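You operate a simulated robot arm through the tools that you are given. There is no shell and no other tool. Be economical: measure what you need, move in short steps, check, and stop when the job is done.

You run a simulated two-armed robot. Do the job below in one go: nothing can be reset, and whatever is moved stays where it is left.

JOB
Put the grey chip bin on the short granite slab. Put the blue chip bin on the top of the short steel bench. Turn the bath timer knob to 3. Stack the round insert labelled "576" from the top of the microscope bench on top of the round insert that says "709". Take the block marked "627" from the short granite slab and put it on the long granite slab. Push the top blue drawer shut. Pick up the yellow brush with one hand, pass it to the other hand and put it on the top of the side cabinet. Put the stepped block on the top of the white-legged bench away on the top of the side cabinet. Put the white cup on the left end of the white-legged bench. Take the blue cup and put it on the back of the side table. Press the blue machine mist button to switch it up. Put two of the clamps from the top of the long steel bench on the long granite slab. Put one of the dowel pins from the top of the long steel bench on the side shelf of the control cabinet. Do these in any order. Set down upright: white cup, blue cup.

The check looks at the end state, three seconds after you hand in, the way a careful person would. Anything else that was tipped, shoved, dropped, spilled or broken makes it a failure.

ROBOT AND FRAMES
Two 7-joint arms with fingered hands on one trunk, on a base that drives. Base frame: it is fixed to the floor where the robot stands at the start and does not move with it; the origin is under the middle of the robot, x ahead of it, y to its left, z up; the surface under the hand at the start is at about z = 780. Lengths are in mm, angles in degrees, forces in N, time in s.
The left shoulder is at the start at [47, 92, 1034], the right one opposite. With the tool pointing down near the work surface each hand reaches from about 320 to 560 mm from the robot's upright axis, wherever it stands, measured 20 degrees to its own side. Places, roughly: back of the side table (20x30 cm) [4740, -3880, 800]; bath timer knob [800, 800, 900]; block [500, -1750, 1000]; blue chip bin (26x15x6 cm) [500, 500, 800]; blue cup (7x7x8 cm) [1400, -3400, 800]; blue machine mist button [2800, -5400, 1100]; clamp (10x4x2 cm) [2800, 4100, 800]; dowel pin (2x2x5 cm) [2700, 4000, 800]; grey chip bin (26x15x6 cm) [500, 200, 800]; left end of the white-legged bench [2000, -3600, 800]; long granite slab [3000, 2200, 900]; round insert [500, -250, 750]; short granite slab [600, -1900, 900]; side shelf of the control cabinet (29x14 cm) [5100, -260, 1240]; stepped block (12x5x4 cm) [1000, -3800, 800]; top blue drawer [100, -3500, 900]; top of the short steel bench [3000, -300, 800]; top of the side cabinet [2100, -5400, 800]; white cup (7x7x8 cm) [1000, -3500, 800]; yellow brush (4x3x11 cm) [500, -3600, 800]. Payload 2.1 kg a hand.
The TCP of each hand is the grasp point between the finger pads, 20 mm short of the fingertips. In the tool frame z runs along the fingers and y along their closing line. Largest opening 68 mm; the body of the gripper starts 23 mm behind the TCP. The gripper is a hand of 5 fingers: y runs from the thumb to the fingers, the wrist lies at [-10, -79, -131] in the tool frame.
Orientation is that of the tool frame in the base frame, as a unit quaternion [w, x, y, z]. With the fingers straight down and the wrist toward the robot, the tool's x, y and z point along [0, 1, 0], [1, 0, 0] and [0, 0, -1] of the base frame.

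CONTROLS
- The arms move only by the tool drive_tool. It takes "left_moves", "right_moves" or both (then of equal length, played together; a hand with none holds still); each is a list of rows, each an object (a shift or turn left out is 0) with "travel": the shift along the tool's x, y, z in mm, a list of three; "turn": the turn, a rotation vector about the tool's x, y, z in degrees, a list of three. In form: [{"travel": [tx, ty, tz], "turn": [ax, ay, az]}, ...]. A call has 1 to 8 rows; each row shifts and turns the commanded pose from where the row before left it, along the tool's axes as they then stand. Each row takes 0.2 s and may step no farther than 50 mm and 8.6 degrees from the row before; otherwise, the whole call is refused. A pose out of reach is approached as far as the arm can. The call stops where the force on the tool passes 40 N (or 10 N more than at its start, if that is more) or the arm is blocked; 0.2 s more then pass. In this call time passes only in rows, and 0.2 s behind the last. The reply holds the time, the measured pose of the TCP, the force on the tool along the base axes, the opening and the grip force, in the units named above and with some noise, with the torque about the TCP (base axes, N m) and any sound that the robot's microphone picked up, and new pictures: "show" is both (left out), scene, wrist or none (wrist: the cameras of the hands that moved).
- Cameras (640 x 400 px; columns grow to the right, rows downward): "scene" is now at [141.5, -4.6, 1197.8]; the picture's right is [-0.16, -0.99, 0.00], its down [-0.52, 0.08, -0.85] and it looks along [0.84, -0.14, -0.53] (base axes); focal length 214 px, centre (320, 200). "left" rides on the left gripper at [-54, -58, -72] in its tool frame; the picture's right is [-0.57, -0.39, 0.73], its down [0.73, -0.64, 0.23] and it looks along [0.38, 0.66, 0.65] (tool axes); focal length 226 px, centre (320, 200). "right" rides on the right gripper at [54, -58, -72] in its tool frame; the picture's right is [-0.57, 0.39, -0.73], its down [-0.73, -0.64, 0.23] and it looks along [-0.38, 0.66, 0.65] (tool axes); focal length 226 px, centre (320, 200). There is no depth. A picture from a camera that has moved, and an enlarged one, comes with that camera's place and axes in the base frame and with its lens. The place of the scene camera against the robot may be out by one fixed shift of up to 18 mm in any direction.
- raise_lower(by): slides the trunk up (or, below 0, down) by that many mm; the arms and the scene camera ride with it, the base frame stays. It gives what a move gives, with no picture.
- drive_base(legs): drives the robot by 1 to 6 legs, each [ahead, left, turn to the left] in mm, mm and degrees, along the robot's own axes; the way and the turn of a leg run together, so that a leg with both is an arc; at most 1500 mm and 180 degrees a leg. The arms and the cameras ride along, it lands a little off, and it stops where it bumps. It gives what a move gives, and a new picture of the scene camera.
- finger_targets(index, middle, ring, little, thumb_bend, thumb_turn, hand): sets how far each is bent, from 0 (flat) to 1 (curled in); at 0.3 the hand is open as for a grip, at 0.7 the pads meet at the TCP. One left out holds its place. A second passes; each finger stops where it meets its share of the squeeze, and holds until it gets a number again. It is the only way to open and close the hand. It gives what a move gives, with no picture; readings hold the bend of each and the force on index, middle, ring, little, thumb and palm. thumb_turn goes from beside the hand (0) to across from the fingers (1), as for a grip.
- head_to(pan, tilt): turns the head with the scene camera to pan (to the left, within 86 degrees either way) and tilt (down, from -29 to 69), counted from straight ahead of the robot. It gives what a move gives, and a new picture of the scene camera.
- inspect(camera, box): a new picture of the part [left, top, right, bottom] of that camera's present view, enlarged. The clock stands still meanwhile.
- hand_in(): hands the job in; it is judged then, once.

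Work in short steps. Places have to be worked out from the pictures, the camera data and where the tool is seen: move nearer, look again, correct. Check each grasp and each placing, and mend what went wrong. You have 588 turns and 360 pictures in all, those below and enlarged ones among them. Open the grippers and draw the arms clear of the work before you hand the job in, unless the task says otherwise; then end with one line.

The tools are called after "Request:" by a JSON object that holds its "name" and its "arguments". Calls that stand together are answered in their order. drive_tool: Moves the arms, as the interface text tells. Its arguments: {"type":"object","properties":{"left_moves":{"type":"array","items":{"type":"object","properties":{"travel":{"type":"array","items":{"type":"number"}},"turn":{"type":"array","items":{"type":"number"}}}}},"right_moves":{"type":"array","items":{"type":"object","properties":{"travel":{"type":"array","items":{"type":"number"}},"turn":{"type":"array","items":{"type":"number"}}}}},"show":{"type":"string","enum":["both","scene","wrist","none"]}},"required":[]} The other tools are called the same way: raise_lower (by) slides the trunk up or down; finger_targets (index, middle, ring, little, thumb_bend, thumb_turn, hand) moves the fingers one by one; drive_base (legs) drives the base; head_to (pan, tilt) turns the head that bears the scene camera; inspect (camera, box) takes an enlarged picture of a part of a camera's view; hand_in () hands the job in.

At the start:

```text
clock: 0.0
left_eef_pos: [393.0, 65.8, 1027.7]
left_tcp_rot: [0.0, 0.707, 0.707, 0.0]
left_wrist_force: [-0.2, -0.8, 0.2]
left_wrist_torque: [0.0, 0.01, 0.0]
left_opening: 67.7
left_finger_force: 0.1
left_shape: jaw
left_bend: [0.3, 0.3, 0.3, 0.3, 0.3, 0.98]
left_finger forces: [0.1, 0.0, 0.1, 0.0, 0.0, 0.0]
right_eef_pos: [321.4, -261.9, 1120.0]
right_tcp_rot: [0.0, 0.707, 0.707, 0.001]
right_wrist_force: [-0.7, 0.4, -0.2]
right_wrist_torque: [-0.03, 0.0, -0.02]
right_opening: 67.7
right_finger_force: 0.0
right_shape: jaw
right_bend: [0.3, 0.3, 0.3, 0.3, 0.3, 0.98]
right_finger forces: [0.0, 0.1, 0.0, 0.0, 0.0, 0.0]
trunk travel left (down, up): [-275.0, 629.0]
robot x, y, heading: [-0.4, -1.8, 0.1]
head pan, tilt: [-9.2, 31.7]
```

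scene: 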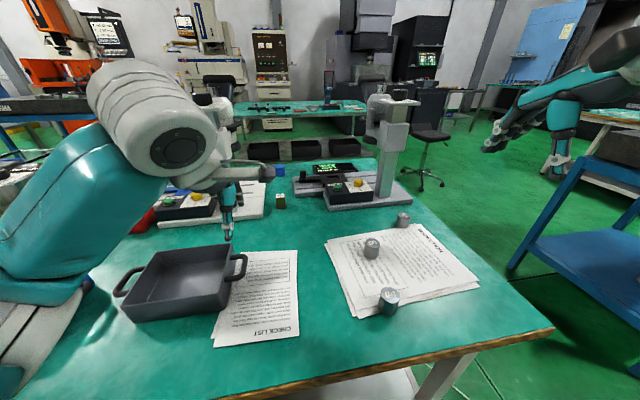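
right: 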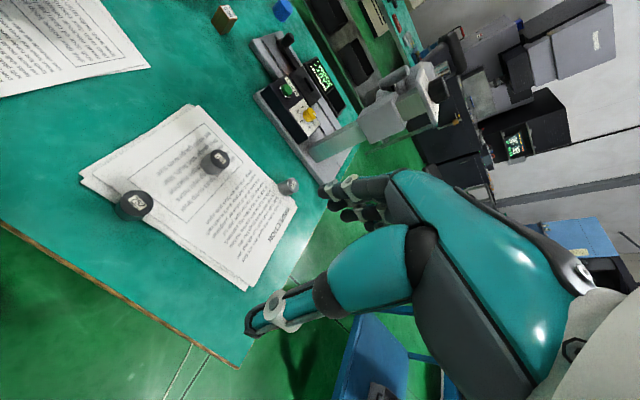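
left: 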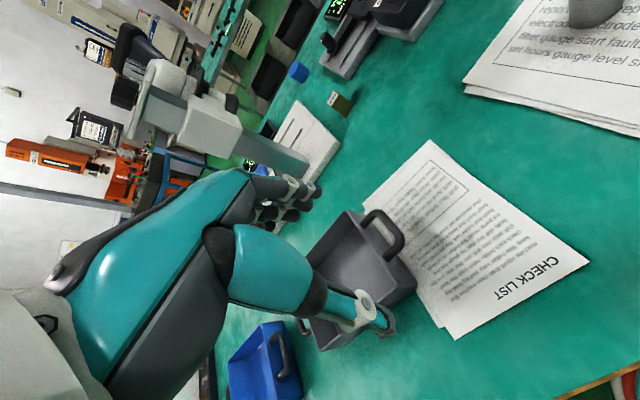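

I see three round inserts on the paper to the right and the grey bin ahead. I enlarge the inserts to read their labels.

Request:
{"name": "inspect", "arguments": {"camera": "scene", "box": [340, 200, 440, 320]}}

Request:
{"name": "inspect", "arguments": {"camera": "right", "box": [90, 130, 310, 240]}}

```text
3.33 times, centred on (390, 260) of scene
camera zoom: at [141.5, -4.6, 1197.8], right [-0.16, -0.99, 0.0], down [-0.52, 0.08, -0.85], along [0.84, -0.14, -0.53], focal length 715 px, centre (87, 0)
```

zoom: 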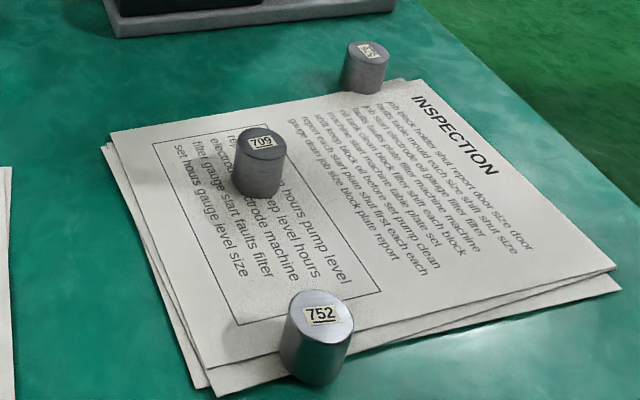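

```text
2.91 times, centred on (200, 185) of right
camera zoom: at [262.6, -207.3, 1192.4], right [0.39, -0.57, 0.73], down [-0.64, -0.73, -0.23], along [0.66, -0.38, -0.65], focal length 658 px, centre (669, 244)
```

zoom: 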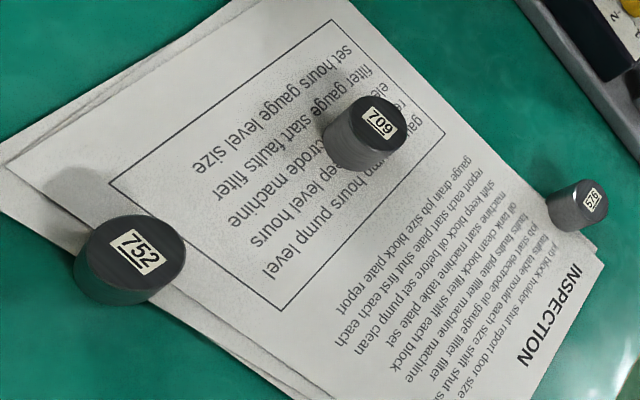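

The far insert appears to be 576; I check it at higher magnification.

Request:
{"name": "inspect", "arguments": {"camera": "right", "box": [270, 170, 310, 205]}}

```text
11.43 times, centred on (290, 188) of right
camera zoom: at [262.6, -207.3, 1192.4], right [0.39, -0.57, 0.73], down [-0.64, -0.73, -0.23], along [0.66, -0.38, -0.65], focal length 2584 px, centre (663, 343)
```

zoom: 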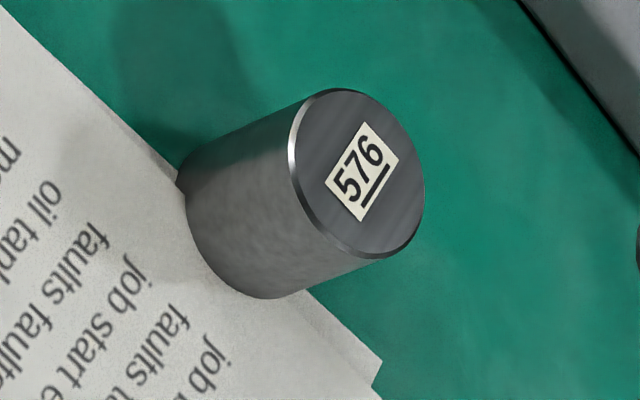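

Label 576 confirmed, about [630,-355]. It is beyond reach from here, so I look down to see how close the base is to the bench edge.

Request:
{"name": "head_to", "arguments": {"pan": 0, "tilt": 69}}

Request:
{"name": "head_to", "arguments": {"pan": -80, "tilt": 35}}

Request:
{"name": "head_to", "arguments": {"pan": 70, "tilt": 35}}

```text
clock: 1.0
left_eef_pos: [392.8, 64.1, 1027.9]
left_tcp_rot: [0.0, 0.707, 0.708, 0.0]
left_wrist_force: [-0.4, -1.3, 0.0]
left_wrist_torque: [-0.01, -0.01, -0.06]
left_opening: 67.8
left_finger_force: 0.0
left_shape: jaw
left_bend: [0.3, 0.3, 0.3, 0.3, 0.3, 0.98]
left_finger forces: [0.0, 0.1, 0.0, 0.1, 0.0, 0.0]
right_eef_pos: [321.3, -262.4, 1120.6]
right_tcp_rot: [0.0, 0.707, 0.707, 0.001]
right_wrist_force: [-0.5, -0.1, -0.9]
right_wrist_torque: [0.01, 0.0, 0.03]
right_opening: 67.7
right_finger_force: 0.0
right_shape: jaw
right_bend: [0.3, 0.3, 0.3, 0.3, 0.3, 0.98]
right_finger forces: [0.1, 0.0, 0.1, 0.0, 0.0, 0.0]
trunk travel left (down, up): [-275.0, 629.0]
robot x, y, heading: [-1.3, -2.1, -0.0]
head pan, tilt: [0.0, 68.8]
camera scene: at [108.8, 9.7, 1149.0], right [0.0, -1.0, 0.0], down [-0.93, 0.0, -0.36], along [0.36, 0.0, -0.93], focal length 214 px, centre (320, 200)
```

scene: 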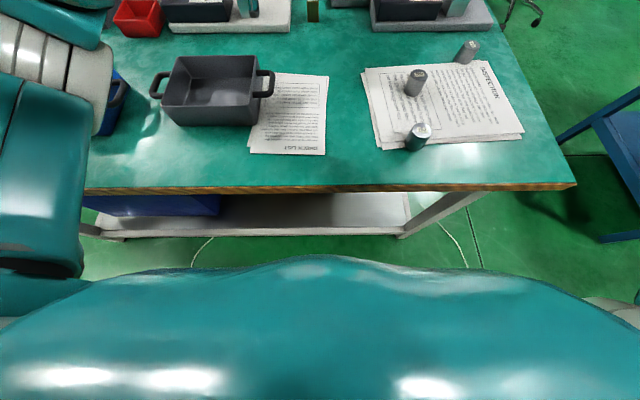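

```text
clock: 2.6
left_eef_pos: [394.1, 64.6, 1028.6]
left_tcp_rot: [0.0, 0.707, 0.707, 0.0]
left_wrist_force: [0.7, -0.4, -0.2]
left_wrist_torque: [0.01, 0.04, 0.01]
left_opening: 67.7
left_finger_force: 0.2
left_shape: jaw
left_bend: [0.3, 0.3, 0.3, 0.3, 0.3, 0.98]
left_finger forces: [0.1, 0.0, 0.1, 0.1, 0.0, 0.1]
right_eef_pos: [320.6, -261.2, 1120.6]
right_tcp_rot: [0.0, 0.707, 0.707, 0.0]
right_wrist_force: [0.3, 0.3, -0.1]
right_wrist_torque: [-0.01, 0.0, -0.02]
right_opening: 67.7
right_finger_force: 0.0
right_shape: jaw
right_bend: [0.3, 0.3, 0.3, 0.3, 0.3, 0.98]
right_finger forces: [0.1, 0.0, 0.0, 0.1, 0.0, 0.0]
trunk travel left (down, up): [-275.0, 629.0]
robot x, y, heading: [-4.0, 2.5, 0.0]
head pan, tilt: [-80.0, 35.0]
camera scene: at [68.2, -77.0, 1192.6], right [-0.98, -0.17, 0.0], down [-0.1, 0.57, -0.82], along [0.14, -0.81, -0.57], focal length 214 px, centre (320, 200)
```

scene: 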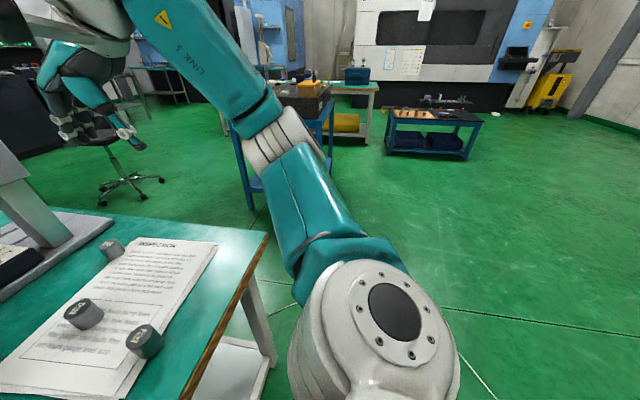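

```text
clock: 4.9
left_eef_pos: [391.7, 65.1, 1028.0]
left_tcp_rot: [0.0, 0.707, 0.707, 0.0]
left_wrist_force: [0.4, 0.8, -0.1]
left_wrist_torque: [0.01, -0.01, 0.0]
left_opening: 67.4
left_finger_force: 0.1
left_shape: jaw
left_bend: [0.3, 0.3, 0.3, 0.3, 0.3, 0.98]
left_finger forces: [0.0, 0.0, 0.0, 0.0, 0.0, 0.0]
right_eef_pos: [319.7, -261.7, 1121.4]
right_tcp_rot: [0.0, 0.707, 0.707, 0.001]
right_wrist_force: [-0.1, -0.2, -0.5]
right_wrist_torque: [0.0, -0.03, -0.02]
right_opening: 67.6
right_finger_force: 0.0
right_shape: jaw
right_bend: [0.3, 0.3, 0.3, 0.3, 0.3, 0.98]
right_finger forces: [0.1, 0.1, 0.1, 0.0, 0.0, 0.1]
trunk travel left (down, up): [-275.0, 629.0]
robot x, y, heading: [2.8, 0.7, 0.1]
head pan, tilt: [70.0, 35.0]
camera scene: at [83.0, 92.5, 1192.7], right [0.94, -0.34, 0.0], down [-0.2, -0.54, -0.82], along [0.28, 0.77, -0.57], focal length 214 px, centre (320, 200)
```

scene: 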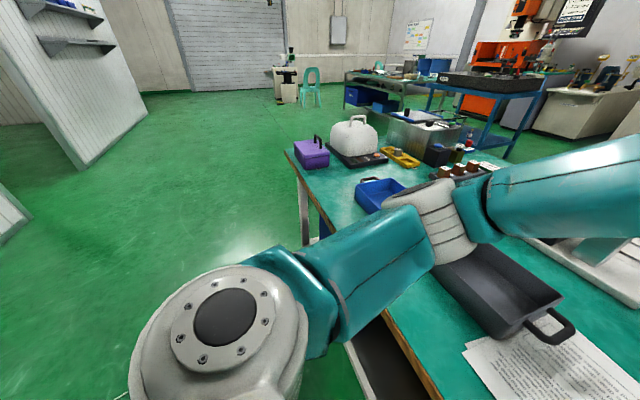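

The bench front edge is near x=275 and the chest has some clearance. I shift right and advance a little, then look at the inserts.

Request:
{"name": "drive_base", "arguments": {"legs": [[0, -170, 0], [110, 0, 0]]}}

Request:
{"name": "head_to", "arguments": {"pan": -15, "tilt": 50}}

```text
clock: 7.2
left_eef_pos: [503.7, -107.0, 1028.3]
left_tcp_rot: [0.001, 0.708, 0.706, 0.0]
left_wrist_force: [-0.5, -0.1, -0.2]
left_wrist_torque: [-0.01, 0.0, 0.01]
left_opening: 67.9
left_finger_force: 0.1
left_shape: jaw
left_bend: [0.3, 0.3, 0.3, 0.3, 0.3, 0.98]
left_finger forces: [0.0, 0.2, 0.0, 0.0, 0.0, 0.0]
right_eef_pos: [430.1, -434.4, 1121.1]
right_tcp_rot: [-0.001, 0.708, 0.706, 0.0]
right_wrist_force: [-0.3, 0.0, 0.6]
right_wrist_torque: [0.0, 0.03, -0.01]
right_opening: 67.7
right_finger_force: 0.1
right_shape: jaw
right_bend: [0.3, 0.3, 0.3, 0.3, 0.3, 0.98]
right_finger forces: [0.1, 0.1, 0.0, 0.1, 0.0, 0.1]
trunk travel left (down, up): [-275.0, 629.0]
robot x, y, heading: [113.0, -171.9, -0.2]
head pan, tilt: [70.0, 35.0]
camera scene: at [193.8, -78.8, 1192.7], right [0.94, -0.35, 0.0], down [-0.2, -0.54, -0.82], along [0.28, 0.77, -0.57], focal length 214 px, centre (320, 200)
```

scene: 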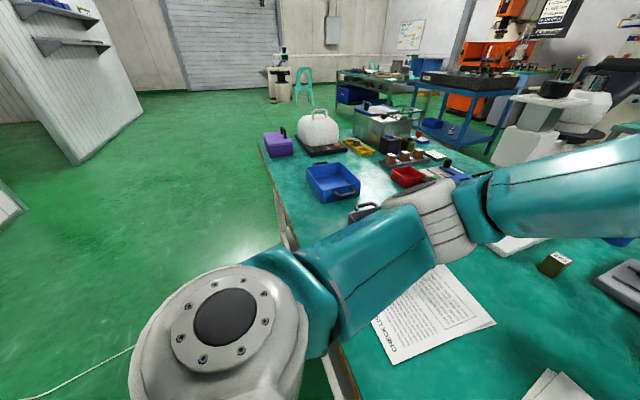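

```text
clock: 8.8
left_eef_pos: [504.1, -107.4, 1027.9]
left_tcp_rot: [0.0, 0.708, 0.706, -0.001]
left_wrist_force: [-0.1, 0.5, -0.1]
left_wrist_torque: [0.02, 0.0, -0.01]
left_opening: 67.8
left_finger_force: 0.1
left_shape: jaw
left_bend: [0.3, 0.3, 0.3, 0.3, 0.3, 0.98]
left_finger forces: [0.0, 0.0, 0.0, 0.0, 0.0, 0.0]
right_eef_pos: [430.1, -434.5, 1119.6]
right_tcp_rot: [0.0, 0.709, 0.705, 0.0]
right_wrist_force: [-0.6, 0.6, -0.3]
right_wrist_torque: [0.0, 0.0, 0.02]
right_opening: 68.0
right_finger_force: 0.1
right_shape: jaw
right_bend: [0.3, 0.3, 0.3, 0.3, 0.3, 0.98]
right_finger forces: [0.0, 0.0, 0.0, 0.1, 0.1, 0.0]
trunk travel left (down, up): [-275.0, 629.0]
robot x, y, heading: [109.8, -168.3, -0.4]
head pan, tilt: [-15.0, 50.0]
camera scene: at [237.7, -181.6, 1170.9], right [-0.26, -0.97, 0.0], down [-0.74, 0.2, -0.64], along [0.62, -0.17, -0.77], focal length 214 px, centre (320, 200)
```

scene: 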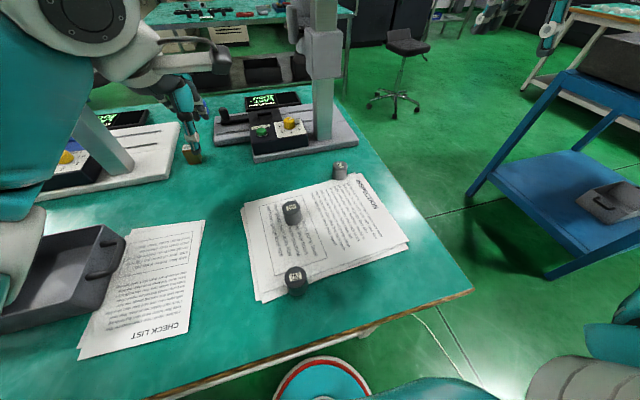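

The inserts come out at about 576 = (620,-351), 709 = (520,-204), tops near z 800. I bring the right hand above 576 to verify with the wrist camera.

Request:
{"name": "drive_tool", "arguments": {"right_moves": [{"travel": [11.9, 24, 31.4]}, {"travel": [11.9, 24, 31.4]}, {"travel": [11.9, 24, 31.4]}, {"travel": [11.9, 24, 31.4]}, {"travel": [11.9, 24, 31.4]}, {"travel": [11.9, 24, 31.4]}, {"travel": [11.9, 24, 15]}]}}

```text
clock: 10.4
left_eef_pos: [502.6, -106.9, 1027.4]
left_tcp_rot: [0.0, 0.708, 0.706, 0.0]
left_wrist_force: [-0.2, -0.5, 0.0]
left_wrist_torque: [0.02, -0.02, 0.04]
left_opening: 67.6
left_finger_force: 0.2
left_shape: jaw
left_bend: [0.3, 0.3, 0.3, 0.3, 0.3, 0.98]
left_finger forces: [0.0, 0.0, 0.0, 0.0, 0.0, 0.0]
right_eef_pos: [599.1, -349.9, 916.2]
right_tcp_rot: [-0.001, 0.709, 0.705, 0.0]
right_wrist_force: [-0.7, -0.2, -1.0]
right_wrist_torque: [0.04, -0.01, -0.04]
right_opening: 67.9
right_finger_force: 0.0
right_shape: jaw
right_bend: [0.3, 0.3, 0.3, 0.3, 0.3, 0.98]
right_finger forces: [0.0, 0.0, 0.1, 0.0, 0.1, 0.0]
trunk travel left (down, up): [-275.0, 629.0]
robot x, y, heading: [111.4, -170.4, -0.3]
head pan, tilt: [-15.0, 50.0]
camera scene: at [237.7, -181.7, 1170.9], right [-0.26, -0.96, 0.0], down [-0.74, 0.2, -0.64], along [0.62, -0.17, -0.77], focal length 214 px, centre (320, 200)
camera right: at [540.3, -295.3, 987.7], right [0.39, -0.57, 0.73], down [-0.64, -0.73, -0.23], along [0.66, -0.38, -0.65], focal length 226 px, centre (320, 200)
```

scene: 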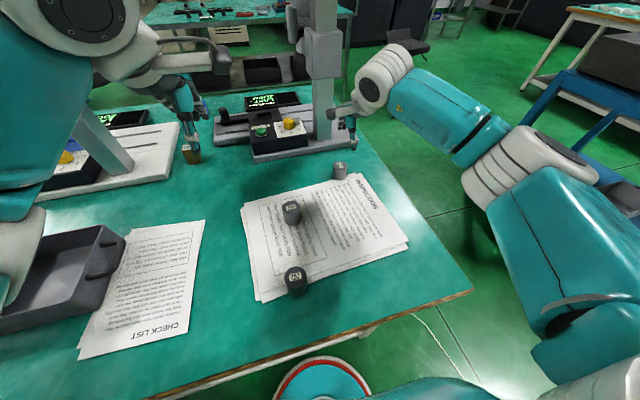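
right: 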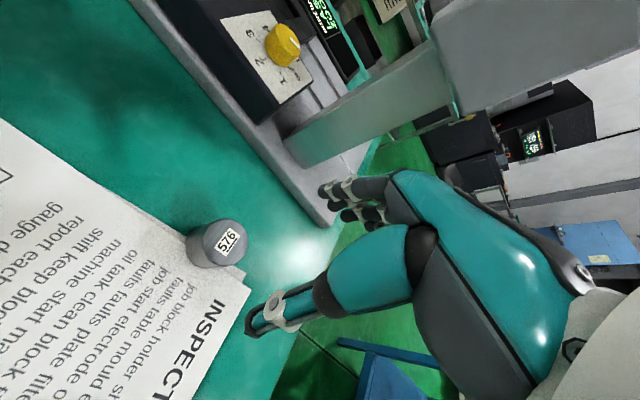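

Refined 576 estimate is near (616,-347). I descend part way above it and look again to fix the height.

Request:
{"name": "drive_tool", "arguments": {"right_moves": [{"travel": [0, 17, 28]}, {"travel": [0, 0, 28]}], "show": "wrist"}}

```text
clock: 11.0
left_eef_pos: [503.6, -107.0, 1027.6]
left_tcp_rot: [0.0, 0.708, 0.706, 0.0]
left_wrist_force: [-0.4, -0.8, 0.5]
left_wrist_torque: [0.0, -0.01, 0.0]
left_opening: 67.9
left_finger_force: 0.0
left_shape: jaw
left_bend: [0.3, 0.3, 0.3, 0.3, 0.3, 0.98]
left_finger forces: [0.1, 0.0, 0.1, 0.1, 0.1, 0.1]
right_eef_pos: [615.7, -350.9, 861.4]
right_tcp_rot: [0.0, 0.709, 0.706, 0.0]
right_wrist_force: [-0.3, 0.1, -0.5]
right_wrist_torque: [0.02, -0.02, -0.02]
right_opening: 67.7
right_finger_force: 0.0
right_shape: jaw
right_bend: [0.3, 0.3, 0.3, 0.3, 0.3, 0.98]
right_finger forces: [0.0, 0.1, 0.0, 0.1, 0.0, 0.0]
trunk travel left (down, up): [-275.0, 629.0]
robot x, y, heading: [112.4, -170.0, -0.2]
head pan, tilt: [-15.0, 50.0]
camera right: at [557.9, -295.9, 932.1], right [0.39, -0.57, 0.73], down [-0.64, -0.73, -0.23], along [0.66, -0.38, -0.65], focal length 226 px, centre (320, 200)
```

right: 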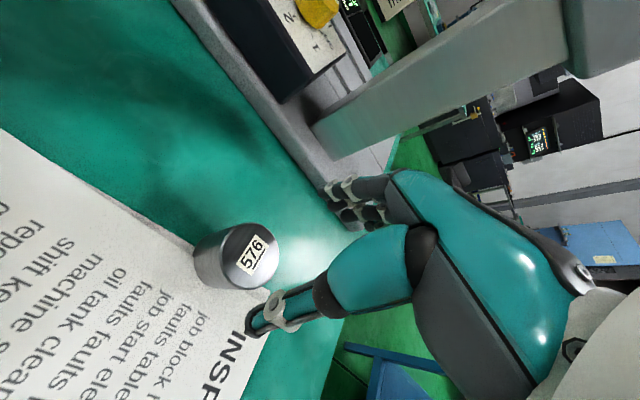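

Views agree best with the insert top near z 815 (bench top 780), centre about (606,-344). I correct laterally, then descend to grip height.

Request:
{"name": "drive_tool", "arguments": {"right_moves": [{"travel": [6.5, -9, 10]}, {"travel": [0, 0, 21]}, {"travel": [0, 0, 21]}]}}

```text
clock: 11.8
left_eef_pos: [502.2, -108.1, 1028.0]
left_tcp_rot: [0.0, 0.709, 0.706, 0.0]
left_wrist_force: [0.3, -0.6, -0.5]
left_wrist_torque: [0.0, -0.02, -0.01]
left_opening: 67.7
left_finger_force: 0.1
left_shape: jaw
left_bend: [0.3, 0.3, 0.3, 0.3, 0.3, 0.98]
left_finger forces: [0.0, 0.0, 0.0, 0.1, 0.1, 0.0]
right_eef_pos: [606.9, -343.0, 810.7]
right_tcp_rot: [0.0, 0.708, 0.707, -0.001]
right_wrist_force: [-0.4, -0.1, 0.2]
right_wrist_torque: [0.03, 0.03, -0.03]
right_opening: 67.6
right_finger_force: 0.0
right_shape: jaw
right_bend: [0.3, 0.3, 0.3, 0.3, 0.3, 0.98]
right_finger forces: [0.1, 0.0, 0.0, 0.0, 0.0, 0.0]
trunk travel left (down, up): [-275.0, 629.0]
robot x, y, heading: [113.2, -170.3, -0.4]
head pan, tilt: [-15.0, 50.0]
camera scene: at [237.7, -181.6, 1170.9], right [-0.26, -0.96, 0.0], down [-0.74, 0.2, -0.64], along [0.62, -0.17, -0.77], focal length 214 px, centre (320, 200)
camera right: at [548.5, -289.2, 881.3], right [0.39, -0.57, 0.73], down [-0.64, -0.73, -0.23], along [0.66, -0.38, -0.65], focal length 226 px, centre (320, 200)
```

scene: 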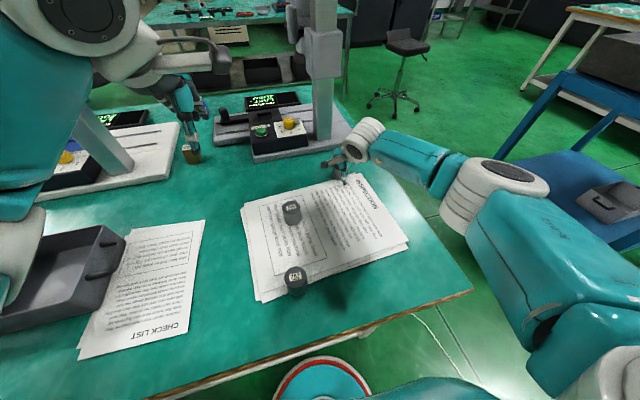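
right: 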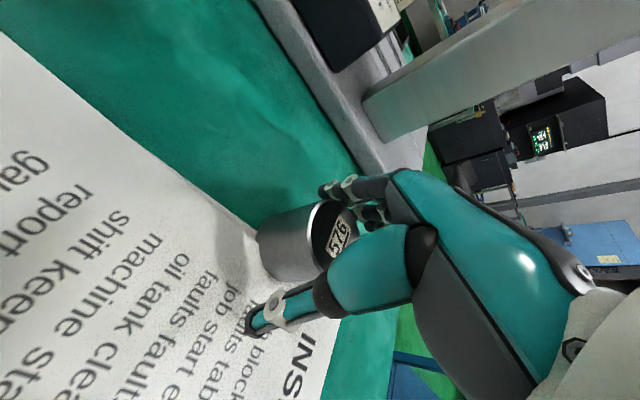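

The insert lies between the fingers, offset ~3 mm. I shift, drop 4 mm and close the hand.

Request:
{"name": "drive_tool", "arguments": {"right_moves": [{"travel": [-4, 3, 4]}], "show": "none"}}

Request:
{"name": "finger_targets", "arguments": {"hand": "right", "index": 0.65, "middle": 0.65, "ring": 0.65, "little": 0.65, "thumb_bend": 0.65}}

Request:
{"name": "drive_tool", "arguments": {"right_moves": [{"travel": [0, 0, -30]}, {"travel": [0, 0, -40]}]}}

```text
clock: 12.2
left_eef_pos: [503.1, -107.8, 1028.5]
left_tcp_rot: [0.0, 0.708, 0.706, 0.0]
left_wrist_force: [1.0, 0.1, -0.7]
left_wrist_torque: [-0.02, 0.01, 0.03]
left_opening: 67.7
left_finger_force: 0.0
left_shape: jaw
left_bend: [0.3, 0.3, 0.3, 0.3, 0.3, 0.98]
left_finger forces: [0.0, 0.1, 0.0, 0.0, 0.0, 0.1]
right_eef_pos: [608.8, -349.3, 806.0]
right_tcp_rot: [0.0, 0.709, 0.706, 0.0]
right_wrist_force: [-0.5, 0.0, -0.1]
right_wrist_torque: [0.01, 0.03, 0.01]
right_opening: 68.0
right_finger_force: 0.0
right_shape: jaw
right_bend: [0.3, 0.3, 0.3, 0.3, 0.3, 0.98]
right_finger forces: [0.0, 0.0, 0.0, 0.0, 0.0, 0.1]
trunk travel left (down, up): [-275.0, 629.0]
robot x, y, heading: [110.4, -170.7, -0.2]
head pan, tilt: [-15.0, 50.0]
```

```text
clock: 13.2
left_eef_pos: [503.3, -106.0, 1028.1]
left_tcp_rot: [0.0, 0.708, 0.706, 0.0]
left_wrist_force: [0.4, 0.7, 0.7]
left_wrist_torque: [-0.04, 0.03, 0.0]
left_opening: 67.6
left_finger_force: 0.0
left_shape: jaw
left_bend: [0.3, 0.3, 0.3, 0.3, 0.3, 0.98]
left_finger forces: [0.0, 0.1, 0.1, 0.0, 0.1, 0.1]
right_eef_pos: [610.1, -348.8, 806.2]
right_tcp_rot: [0.0, 0.708, 0.706, 0.0]
right_wrist_force: [-1.2, -1.7, 8.1]
right_wrist_torque: [-0.01, 0.2, 0.0]
right_opening: 27.0
right_finger_force: 10.5
right_shape: fingers
right_bend: [0.54, 0.61, 0.65, 0.65, 0.52, 0.97]
right_finger forces: [4.7, 1.9, 0.0, 0.0, 14.4, 0.0]
trunk travel left (down, up): [-275.0, 629.0]
robot x, y, heading: [108.6, -170.3, -0.2]
head pan, tilt: [-15.0, 50.0]
```

```text
clock: 13.8
left_eef_pos: [503.4, -107.8, 1028.2]
left_tcp_rot: [0.0, 0.708, 0.706, -0.001]
left_wrist_force: [0.0, -0.1, 0.5]
left_wrist_torque: [-0.02, 0.0, 0.0]
left_opening: 67.6
left_finger_force: 0.2
left_shape: jaw
left_bend: [0.3, 0.3, 0.3, 0.3, 0.3, 0.98]
left_finger forces: [0.0, 0.0, 0.0, 0.0, 0.0, 0.1]
right_eef_pos: [612.3, -349.8, 877.3]
right_tcp_rot: [-0.001, 0.708, 0.706, -0.001]
right_wrist_force: [-0.9, -0.4, -2.3]
right_wrist_torque: [0.0, -0.02, -0.01]
right_opening: 26.4
right_finger_force: 7.1
right_shape: fingers
right_bend: [0.54, 0.61, 0.65, 0.65, 0.48, 0.97]
right_finger forces: [5.6, 1.6, 0.1, 0.0, 7.1, 0.1]
trunk travel left (down, up): [-275.0, 629.0]
robot x, y, heading: [107.9, -170.6, -0.2]
head pan, tilt: [-15.0, 50.0]
camera scene: at [237.9, -181.7, 1170.9], right [-0.26, -0.96, 0.0], down [-0.74, 0.2, -0.64], along [0.62, -0.17, -0.77], focal length 214 px, centre (320, 200)
camera right: at [553.5, -294.2, 947.7], right [0.39, -0.57, 0.73], down [-0.64, -0.73, -0.23], along [0.66, -0.38, -0.65], focal length 226 px, centre (320, 200)
```

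scene: 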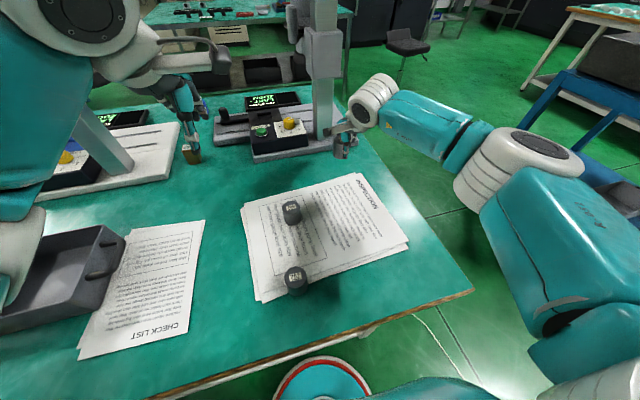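
right: 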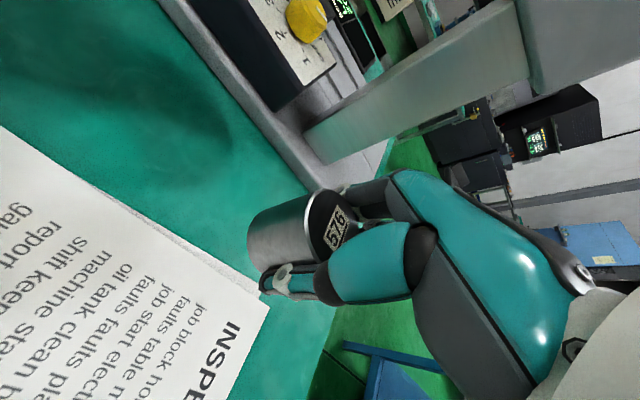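

The insert is held (offset about +10 mm in y from the TCP). I carry it to above 709, at slightly greater height, and look.

Request:
{"name": "drive_tool", "arguments": {"right_moves": [{"travel": [32, -25, -8]}, {"travel": [32, -25, -8]}, {"travel": [32, -25, -8]}, {"travel": [32, -25, 0]}]}}

```text
clock: 14.8
left_eef_pos: [502.6, -106.2, 1027.6]
left_tcp_rot: [0.0, 0.709, 0.705, 0.0]
left_wrist_force: [0.5, -0.4, -0.3]
left_wrist_torque: [0.0, -0.06, -0.02]
left_opening: 67.5
left_finger_force: 0.0
left_shape: jaw
left_bend: [0.3, 0.3, 0.3, 0.3, 0.3, 0.98]
left_finger forces: [0.0, 0.0, 0.0, 0.0, 0.0, 0.0]
right_eef_pos: [509.4, -220.1, 900.4]
right_tcp_rot: [0.0, 0.709, 0.706, 0.0]
right_wrist_force: [0.2, -0.7, -3.5]
right_wrist_torque: [-0.01, -0.03, 0.02]
right_opening: 26.1
right_finger_force: 7.1
right_shape: fingers
right_bend: [0.54, 0.62, 0.65, 0.65, 0.47, 0.97]
right_finger forces: [5.4, 1.6, 0.0, 0.1, 7.0, 0.1]
trunk travel left (down, up): [-275.0, 629.0]
robot x, y, heading: [109.0, -170.6, -0.3]
head pan, tilt: [-15.0, 50.0]
camera scene: at [237.9, -181.6, 1170.9], right [-0.26, -0.96, 0.0], down [-0.74, 0.2, -0.64], along [0.62, -0.17, -0.77], focal length 214 px, centre (320, 200)
camera right: at [451.3, -164.8, 971.5], right [0.39, -0.57, 0.73], down [-0.64, -0.73, -0.23], along [0.66, -0.38, -0.65], focal length 226 px, centre (320, 200)
```

scene: 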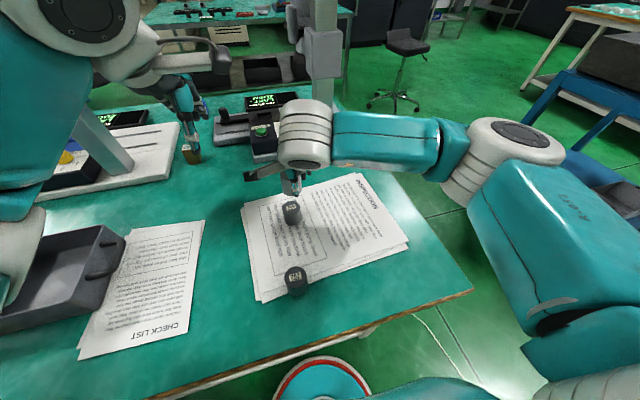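
right: 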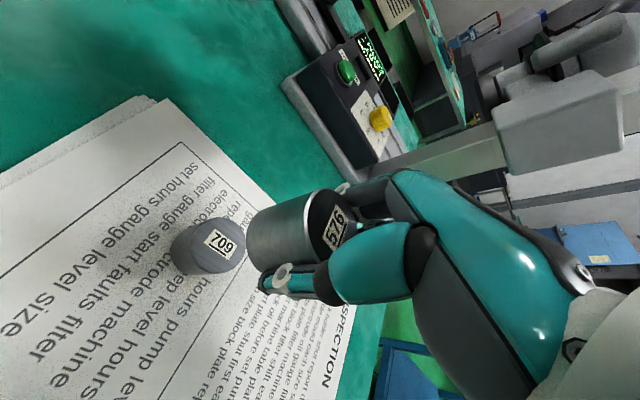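

I enlarge this to locate both tops precisely.

Request:
{"name": "inspect", "arguments": {"camera": "right", "box": [160, 170, 370, 300]}}

```text
3.05 times, centred on (265, 235) of right
camera zoom: at [451.3, -164.8, 971.5], right [0.39, -0.57, 0.73], down [-0.64, -0.73, -0.23], along [0.66, -0.38, -0.65], focal length 689 px, centre (488, 93)
```

zoom: 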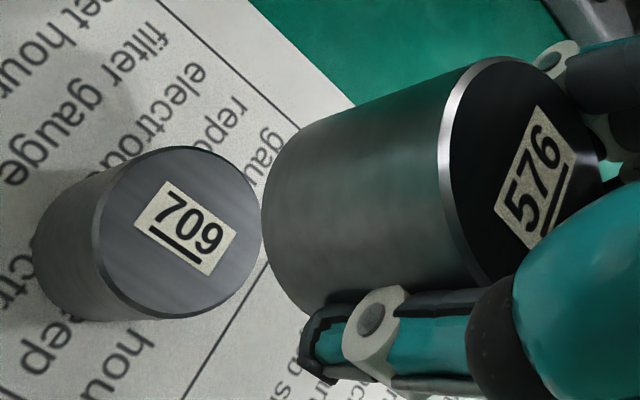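

709 is at about (506,-207), held insert about (508,-212). I shift and lower most of the way, then check.

Request:
{"name": "drive_tool", "arguments": {"right_moves": [{"travel": [5, -2, 20]}, {"travel": [0, 0, 28]}]}}

Request:
{"name": "inspect", "arguments": {"camera": "right", "box": [160, 170, 370, 300]}}

```text
clock: 15.4
left_eef_pos: [504.4, -106.9, 1028.7]
left_tcp_rot: [0.0, 0.708, 0.706, 0.0]
left_wrist_force: [0.0, -0.2, 0.1]
left_wrist_torque: [0.04, -0.02, 0.02]
left_opening: 67.8
left_finger_force: 0.0
left_shape: jaw
left_bend: [0.3, 0.3, 0.3, 0.3, 0.3, 0.98]
left_finger forces: [0.0, 0.1, 0.0, 0.0, 0.0, 0.0]
right_eef_pos: [506.8, -214.9, 851.8]
right_tcp_rot: [0.0, 0.708, 0.706, 0.0]
right_wrist_force: [0.2, -1.3, -1.5]
right_wrist_torque: [-0.03, -0.02, 0.0]
right_opening: 26.4
right_finger_force: 7.2
right_shape: fingers
right_bend: [0.54, 0.62, 0.65, 0.65, 0.47, 0.97]
right_finger forces: [5.6, 1.8, 0.0, 0.1, 7.0, 0.0]
trunk travel left (down, up): [-275.0, 629.0]
robot x, y, heading: [109.9, -169.1, -0.2]
head pan, tilt: [-15.0, 50.0]
camera scene: at [237.7, -181.6, 1170.9], right [-0.26, -0.96, 0.0], down [-0.74, 0.2, -0.64], along [0.62, -0.17, -0.77], focal length 214 px, centre (320, 200)
camera right: at [449.0, -160.3, 924.3], right [0.39, -0.57, 0.73], down [-0.64, -0.73, -0.23], along [0.66, -0.38, -0.65], focal length 226 px, centre (320, 200)
```

scene: 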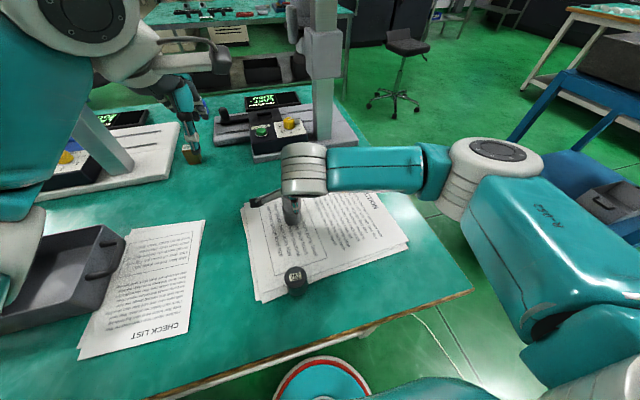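
right: 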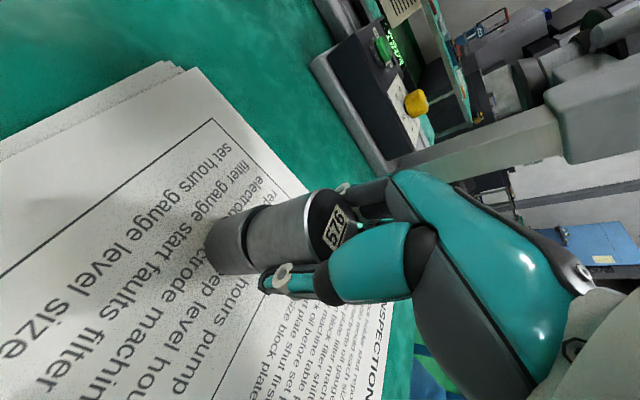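

```text
3.05 times, centred on (265, 235) of right
camera zoom: at [449.0, -160.3, 924.3], right [0.39, -0.57, 0.73], down [-0.64, -0.73, -0.23], along [0.66, -0.38, -0.65], focal length 689 px, centre (488, 93)
```

zoom: 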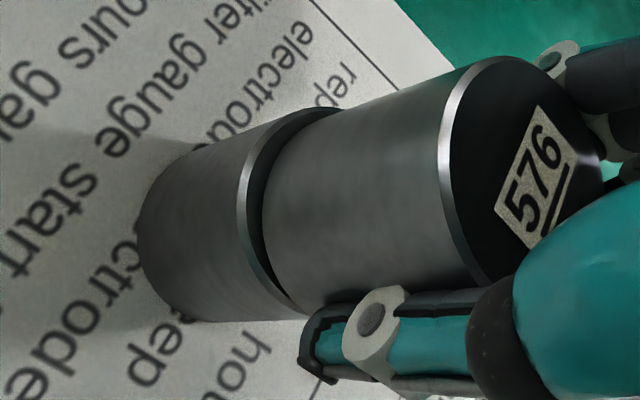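

Alignment looks good with ~8–10 mm to go. I lower in small steps watching the force.

Request:
{"name": "drive_tool", "arguments": {"right_moves": [{"travel": [0, 0, 5]}, {"travel": [0, 0, 3]}], "show": "none"}}

Request:
{"name": "drive_tool", "arguments": {"right_moves": [{"travel": [0, 0, 2]}], "show": "none"}}

Request:
{"name": "inspect", "arguments": {"camera": "right", "box": [160, 170, 370, 300]}}

```text
clock: 16.0
left_eef_pos: [502.8, -106.6, 1029.0]
left_tcp_rot: [0.001, 0.708, 0.706, 0.001]
left_wrist_force: [0.0, 0.0, -0.5]
left_wrist_torque: [-0.03, 0.02, 0.01]
left_opening: 67.6
left_finger_force: 0.0
left_shape: jaw
left_bend: [0.3, 0.3, 0.3, 0.3, 0.3, 0.98]
left_finger forces: [0.0, 0.0, 0.0, 0.0, 0.0, 0.1]
right_eef_pos: [506.6, -216.1, 845.5]
right_tcp_rot: [0.001, 0.708, 0.706, 0.002]
right_wrist_force: [-1.7, -2.4, 17.1]
right_wrist_torque: [0.05, -0.04, 0.01]
right_opening: 25.7
right_finger_force: 10.6
right_shape: fingers
right_bend: [0.54, 0.61, 0.65, 0.65, 0.48, 0.97]
right_finger forces: [6.5, 2.5, 0.1, 0.1, 11.8, 0.0]
trunk travel left (down, up): [-275.0, 629.0]
robot x, y, heading: [110.5, -170.7, -0.0]
head pan, tilt: [-15.0, 50.0]
```

```text
clock: 16.4
left_eef_pos: [501.9, -107.2, 1027.4]
left_tcp_rot: [0.0, 0.709, 0.705, 0.0]
left_wrist_force: [-0.4, -0.2, -0.9]
left_wrist_torque: [0.0, 0.01, -0.01]
left_opening: 67.6
left_finger_force: 0.0
left_shape: jaw
left_bend: [0.3, 0.3, 0.3, 0.3, 0.3, 0.98]
left_finger forces: [0.0, 0.0, 0.0, 0.1, 0.0, 0.0]
right_eef_pos: [506.3, -216.1, 843.1]
right_tcp_rot: [0.0, 0.708, 0.706, 0.002]
right_wrist_force: [-2.7, -3.2, 20.8]
right_wrist_torque: [0.05, -0.05, 0.02]
right_opening: 25.7
right_finger_force: 11.6
right_shape: fingers
right_bend: [0.53, 0.61, 0.65, 0.65, 0.52, 0.97]
right_finger forces: [7.8, 2.7, 0.1, 0.0, 13.2, 0.1]
trunk travel left (down, up): [-275.0, 629.0]
robot x, y, heading: [109.9, -174.2, -0.5]
head pan, tilt: [-15.0, 50.0]
```

```text
3.05 times, centred on (265, 235) of right
camera zoom: at [448.3, -160.7, 914.5], right [0.38, -0.57, 0.73], down [-0.64, -0.73, -0.23], along [0.66, -0.38, -0.65], focal length 689 px, centre (488, 93)
```

zoom: 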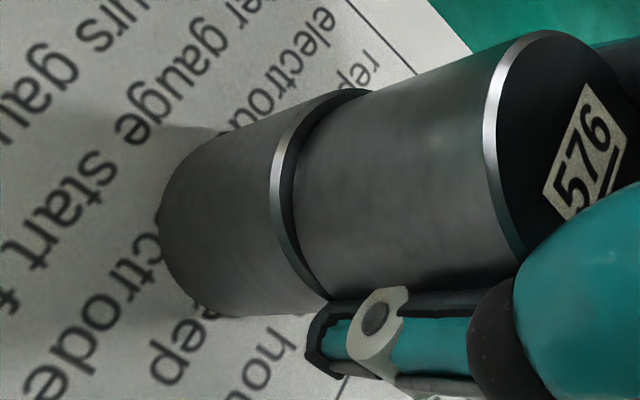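

Contact made with the insert seated on 709. I ease the load by 2 mm, then open the hand.

Request:
{"name": "drive_tool", "arguments": {"right_moves": [{"travel": [0, 0, -2]}], "show": "none"}}

Request:
{"name": "finger_targets", "arguments": {"hand": "right", "index": 0.3, "middle": 0.3, "ring": 0.3, "little": 0.3, "thumb_bend": 0.3}}

Request:
{"name": "inspect", "arguments": {"camera": "right", "box": [160, 170, 370, 300]}}

```text
clock: 16.8
left_eef_pos: [501.6, -107.2, 1027.2]
left_tcp_rot: [0.0, 0.708, 0.706, -0.001]
left_wrist_force: [-0.4, -0.8, 0.5]
left_wrist_torque: [-0.02, -0.02, 0.03]
left_opening: 67.5
left_finger_force: 0.1
left_shape: jaw
left_bend: [0.3, 0.3, 0.3, 0.3, 0.3, 0.98]
left_finger forces: [0.0, 0.1, 0.0, 0.0, 0.0, 0.1]
right_eef_pos: [506.7, -215.6, 844.0]
right_tcp_rot: [-0.001, 0.708, 0.706, -0.001]
right_wrist_force: [-1.7, -1.7, 10.7]
right_wrist_torque: [0.01, -0.1, -0.01]
right_opening: 25.6
right_finger_force: 10.6
right_shape: fingers
right_bend: [0.53, 0.61, 0.65, 0.65, 0.52, 0.97]
right_finger forces: [7.5, 2.3, 0.0, 0.0, 11.2, 0.1]
trunk travel left (down, up): [-275.0, 629.0]
robot x, y, heading: [105.3, -169.0, -0.2]
head pan, tilt: [-15.0, 50.0]
```

```text
clock: 17.8
left_eef_pos: [502.8, -106.9, 1027.2]
left_tcp_rot: [0.0, 0.708, 0.706, 0.0]
left_wrist_force: [0.0, 0.0, -0.1]
left_wrist_torque: [-0.01, 0.03, 0.0]
left_opening: 67.7
left_finger_force: 0.2
left_shape: jaw
left_bend: [0.3, 0.3, 0.3, 0.3, 0.3, 0.98]
left_finger forces: [0.0, 0.0, 0.1, 0.1, 0.0, 0.0]
right_eef_pos: [507.8, -215.8, 843.3]
right_tcp_rot: [0.0, 0.709, 0.706, 0.0]
right_wrist_force: [-0.3, -0.3, 0.6]
right_wrist_torque: [-0.01, -0.01, 0.01]
right_opening: 62.1
right_finger_force: 0.1
right_shape: fingers
right_bend: [0.3, 0.3, 0.3, 0.3, 0.3, 0.98]
right_finger forces: [0.0, 0.1, 0.1, 0.0, 0.1, 0.1]
trunk travel left (down, up): [-275.0, 629.0]
robot x, y, heading: [111.7, -172.4, -0.4]
head pan, tilt: [-15.0, 50.0]
```

```text
3.05 times, centred on (265, 235) of right
camera zoom: at [449.2, -160.6, 915.5], right [0.39, -0.57, 0.73], down [-0.64, -0.73, -0.23], along [0.66, -0.38, -0.65], focal length 689 px, centre (488, 93)
```

zoom: 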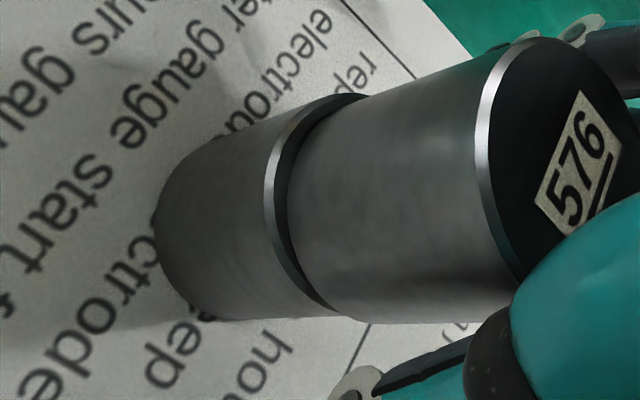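

Stack stands. I raise the right hand clear, then shift the base left so it faces the grey bin.

Request:
{"name": "drive_tool", "arguments": {"right_moves": [{"travel": [0, 0, -40]}, {"travel": [0, 0, -45]}, {"travel": [0, 0, -45]}, {"travel": [0, 0, -45]}], "show": "none"}}

Request:
{"name": "drive_base", "arguments": {"legs": [[0, 375, 0]]}}

Request:
{"name": "head_to", "arguments": {"pan": 0, "tilt": 60}}

```text
clock: 18.8
left_eef_pos: [503.3, -109.3, 1031.0]
left_tcp_rot: [0.008, 0.709, 0.705, 0.0]
left_wrist_force: [0.3, -0.2, 0.6]
left_wrist_torque: [0.03, -0.02, 0.02]
left_opening: 67.6
left_finger_force: 0.0
left_shape: jaw
left_bend: [0.3, 0.3, 0.3, 0.3, 0.3, 0.98]
left_finger forces: [0.0, 0.0, 0.0, 0.0, 0.1, 0.0]
right_eef_pos: [510.4, -216.6, 1013.7]
right_tcp_rot: [0.001, 0.707, 0.708, -0.007]
right_wrist_force: [0.1, -0.4, -0.2]
right_wrist_torque: [-0.04, 0.01, -0.01]
right_opening: 62.3
right_finger_force: 0.0
right_shape: fingers
right_bend: [0.3, 0.3, 0.3, 0.3, 0.3, 0.98]
right_finger forces: [0.0, 0.0, 0.1, 0.1, 0.0, 0.0]
trunk travel left (down, up): [-275.0, 629.0]
robot x, y, heading: [109.3, -171.0, -0.3]
head pan, tilt: [-15.0, 50.0]
stopped in row 4 (left hand): the force on the tool passed its limit at 54 N (the readings are from after the stop); the commanded pose is now the measured one
```

```text
clock: 21.2
left_eef_pos: [503.9, 266.1, 1030.8]
left_tcp_rot: [0.007, 0.708, 0.707, 0.001]
left_wrist_force: [0.0, -0.6, 1.7]
left_wrist_torque: [0.02, 0.09, 0.06]
left_opening: 67.6
left_finger_force: 0.0
left_shape: jaw
left_bend: [0.3, 0.3, 0.3, 0.3, 0.3, 0.98]
left_finger forces: [0.0, 0.0, 0.0, 0.0, 0.1, 0.0]
right_eef_pos: [510.7, 159.6, 1014.2]
right_tcp_rot: [0.001, 0.705, 0.709, -0.007]
right_wrist_force: [-0.4, -0.2, -0.3]
right_wrist_torque: [-0.17, -0.1, -0.08]
right_opening: 62.3
right_finger_force: 0.2
right_shape: fingers
right_bend: [0.3, 0.3, 0.3, 0.3, 0.3, 0.98]
right_finger forces: [0.0, 0.1, 0.1, 0.0, 0.0, 0.0]
trunk travel left (down, up): [-275.0, 629.0]
robot x, y, heading: [109.4, 202.2, 0.1]
head pan, tilt: [-15.0, 50.0]
camera scene: at [238.6, 191.9, 1170.9], right [-0.26, -0.97, 0.0], down [-0.74, 0.2, -0.64], along [0.62, -0.17, -0.77], focal length 214 px, centre (320, 200)
```

scene: 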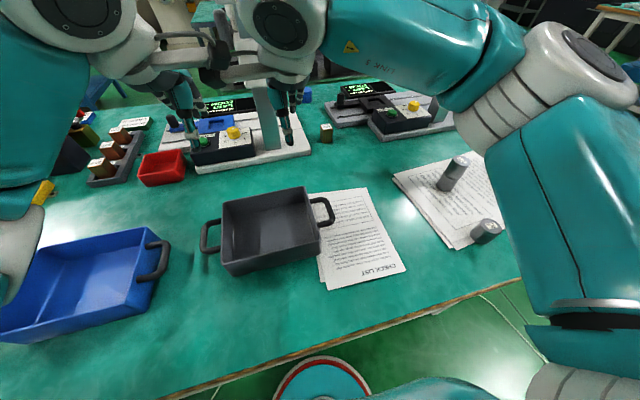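

```text
clock: 22.0
left_eef_pos: [504.6, 266.6, 1030.1]
left_tcp_rot: [0.007, 0.708, 0.706, 0.0]
left_wrist_force: [0.9, 0.5, 0.3]
left_wrist_torque: [-0.01, 0.02, -0.04]
left_opening: 67.7
left_finger_force: 0.1
left_shape: jaw
left_bend: [0.3, 0.3, 0.3, 0.3, 0.3, 0.98]
left_finger forces: [0.0, 0.0, 0.0, 0.1, 0.0, 0.0]
right_eef_pos: [509.4, 158.4, 1016.0]
right_tcp_rot: [0.001, 0.705, 0.709, -0.007]
right_wrist_force: [-0.1, 0.9, -0.7]
right_wrist_torque: [-0.01, 0.0, 0.0]
right_opening: 61.9
right_finger_force: 0.0
right_shape: fingers
right_bend: [0.3, 0.3, 0.3, 0.3, 0.3, 0.98]
right_finger forces: [0.1, 0.0, 0.0, 0.0, 0.0, 0.1]
trunk travel left (down, up): [-275.0, 629.0]
robot x, y, heading: [110.2, 204.0, -0.2]
head pan, tilt: [0.0, 60.0]
camera scene: at [230.9, 211.8, 1158.4], right [0.0, -1.0, 0.0], down [-0.87, 0.0, -0.5], along [0.5, 0.0, -0.87], focal length 214 px, centre (320, 200)
```

scene: 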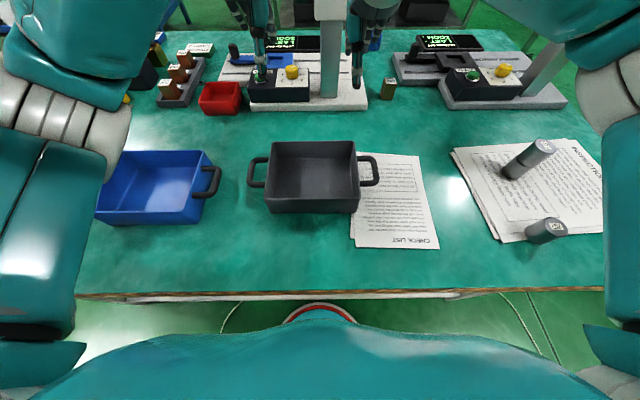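

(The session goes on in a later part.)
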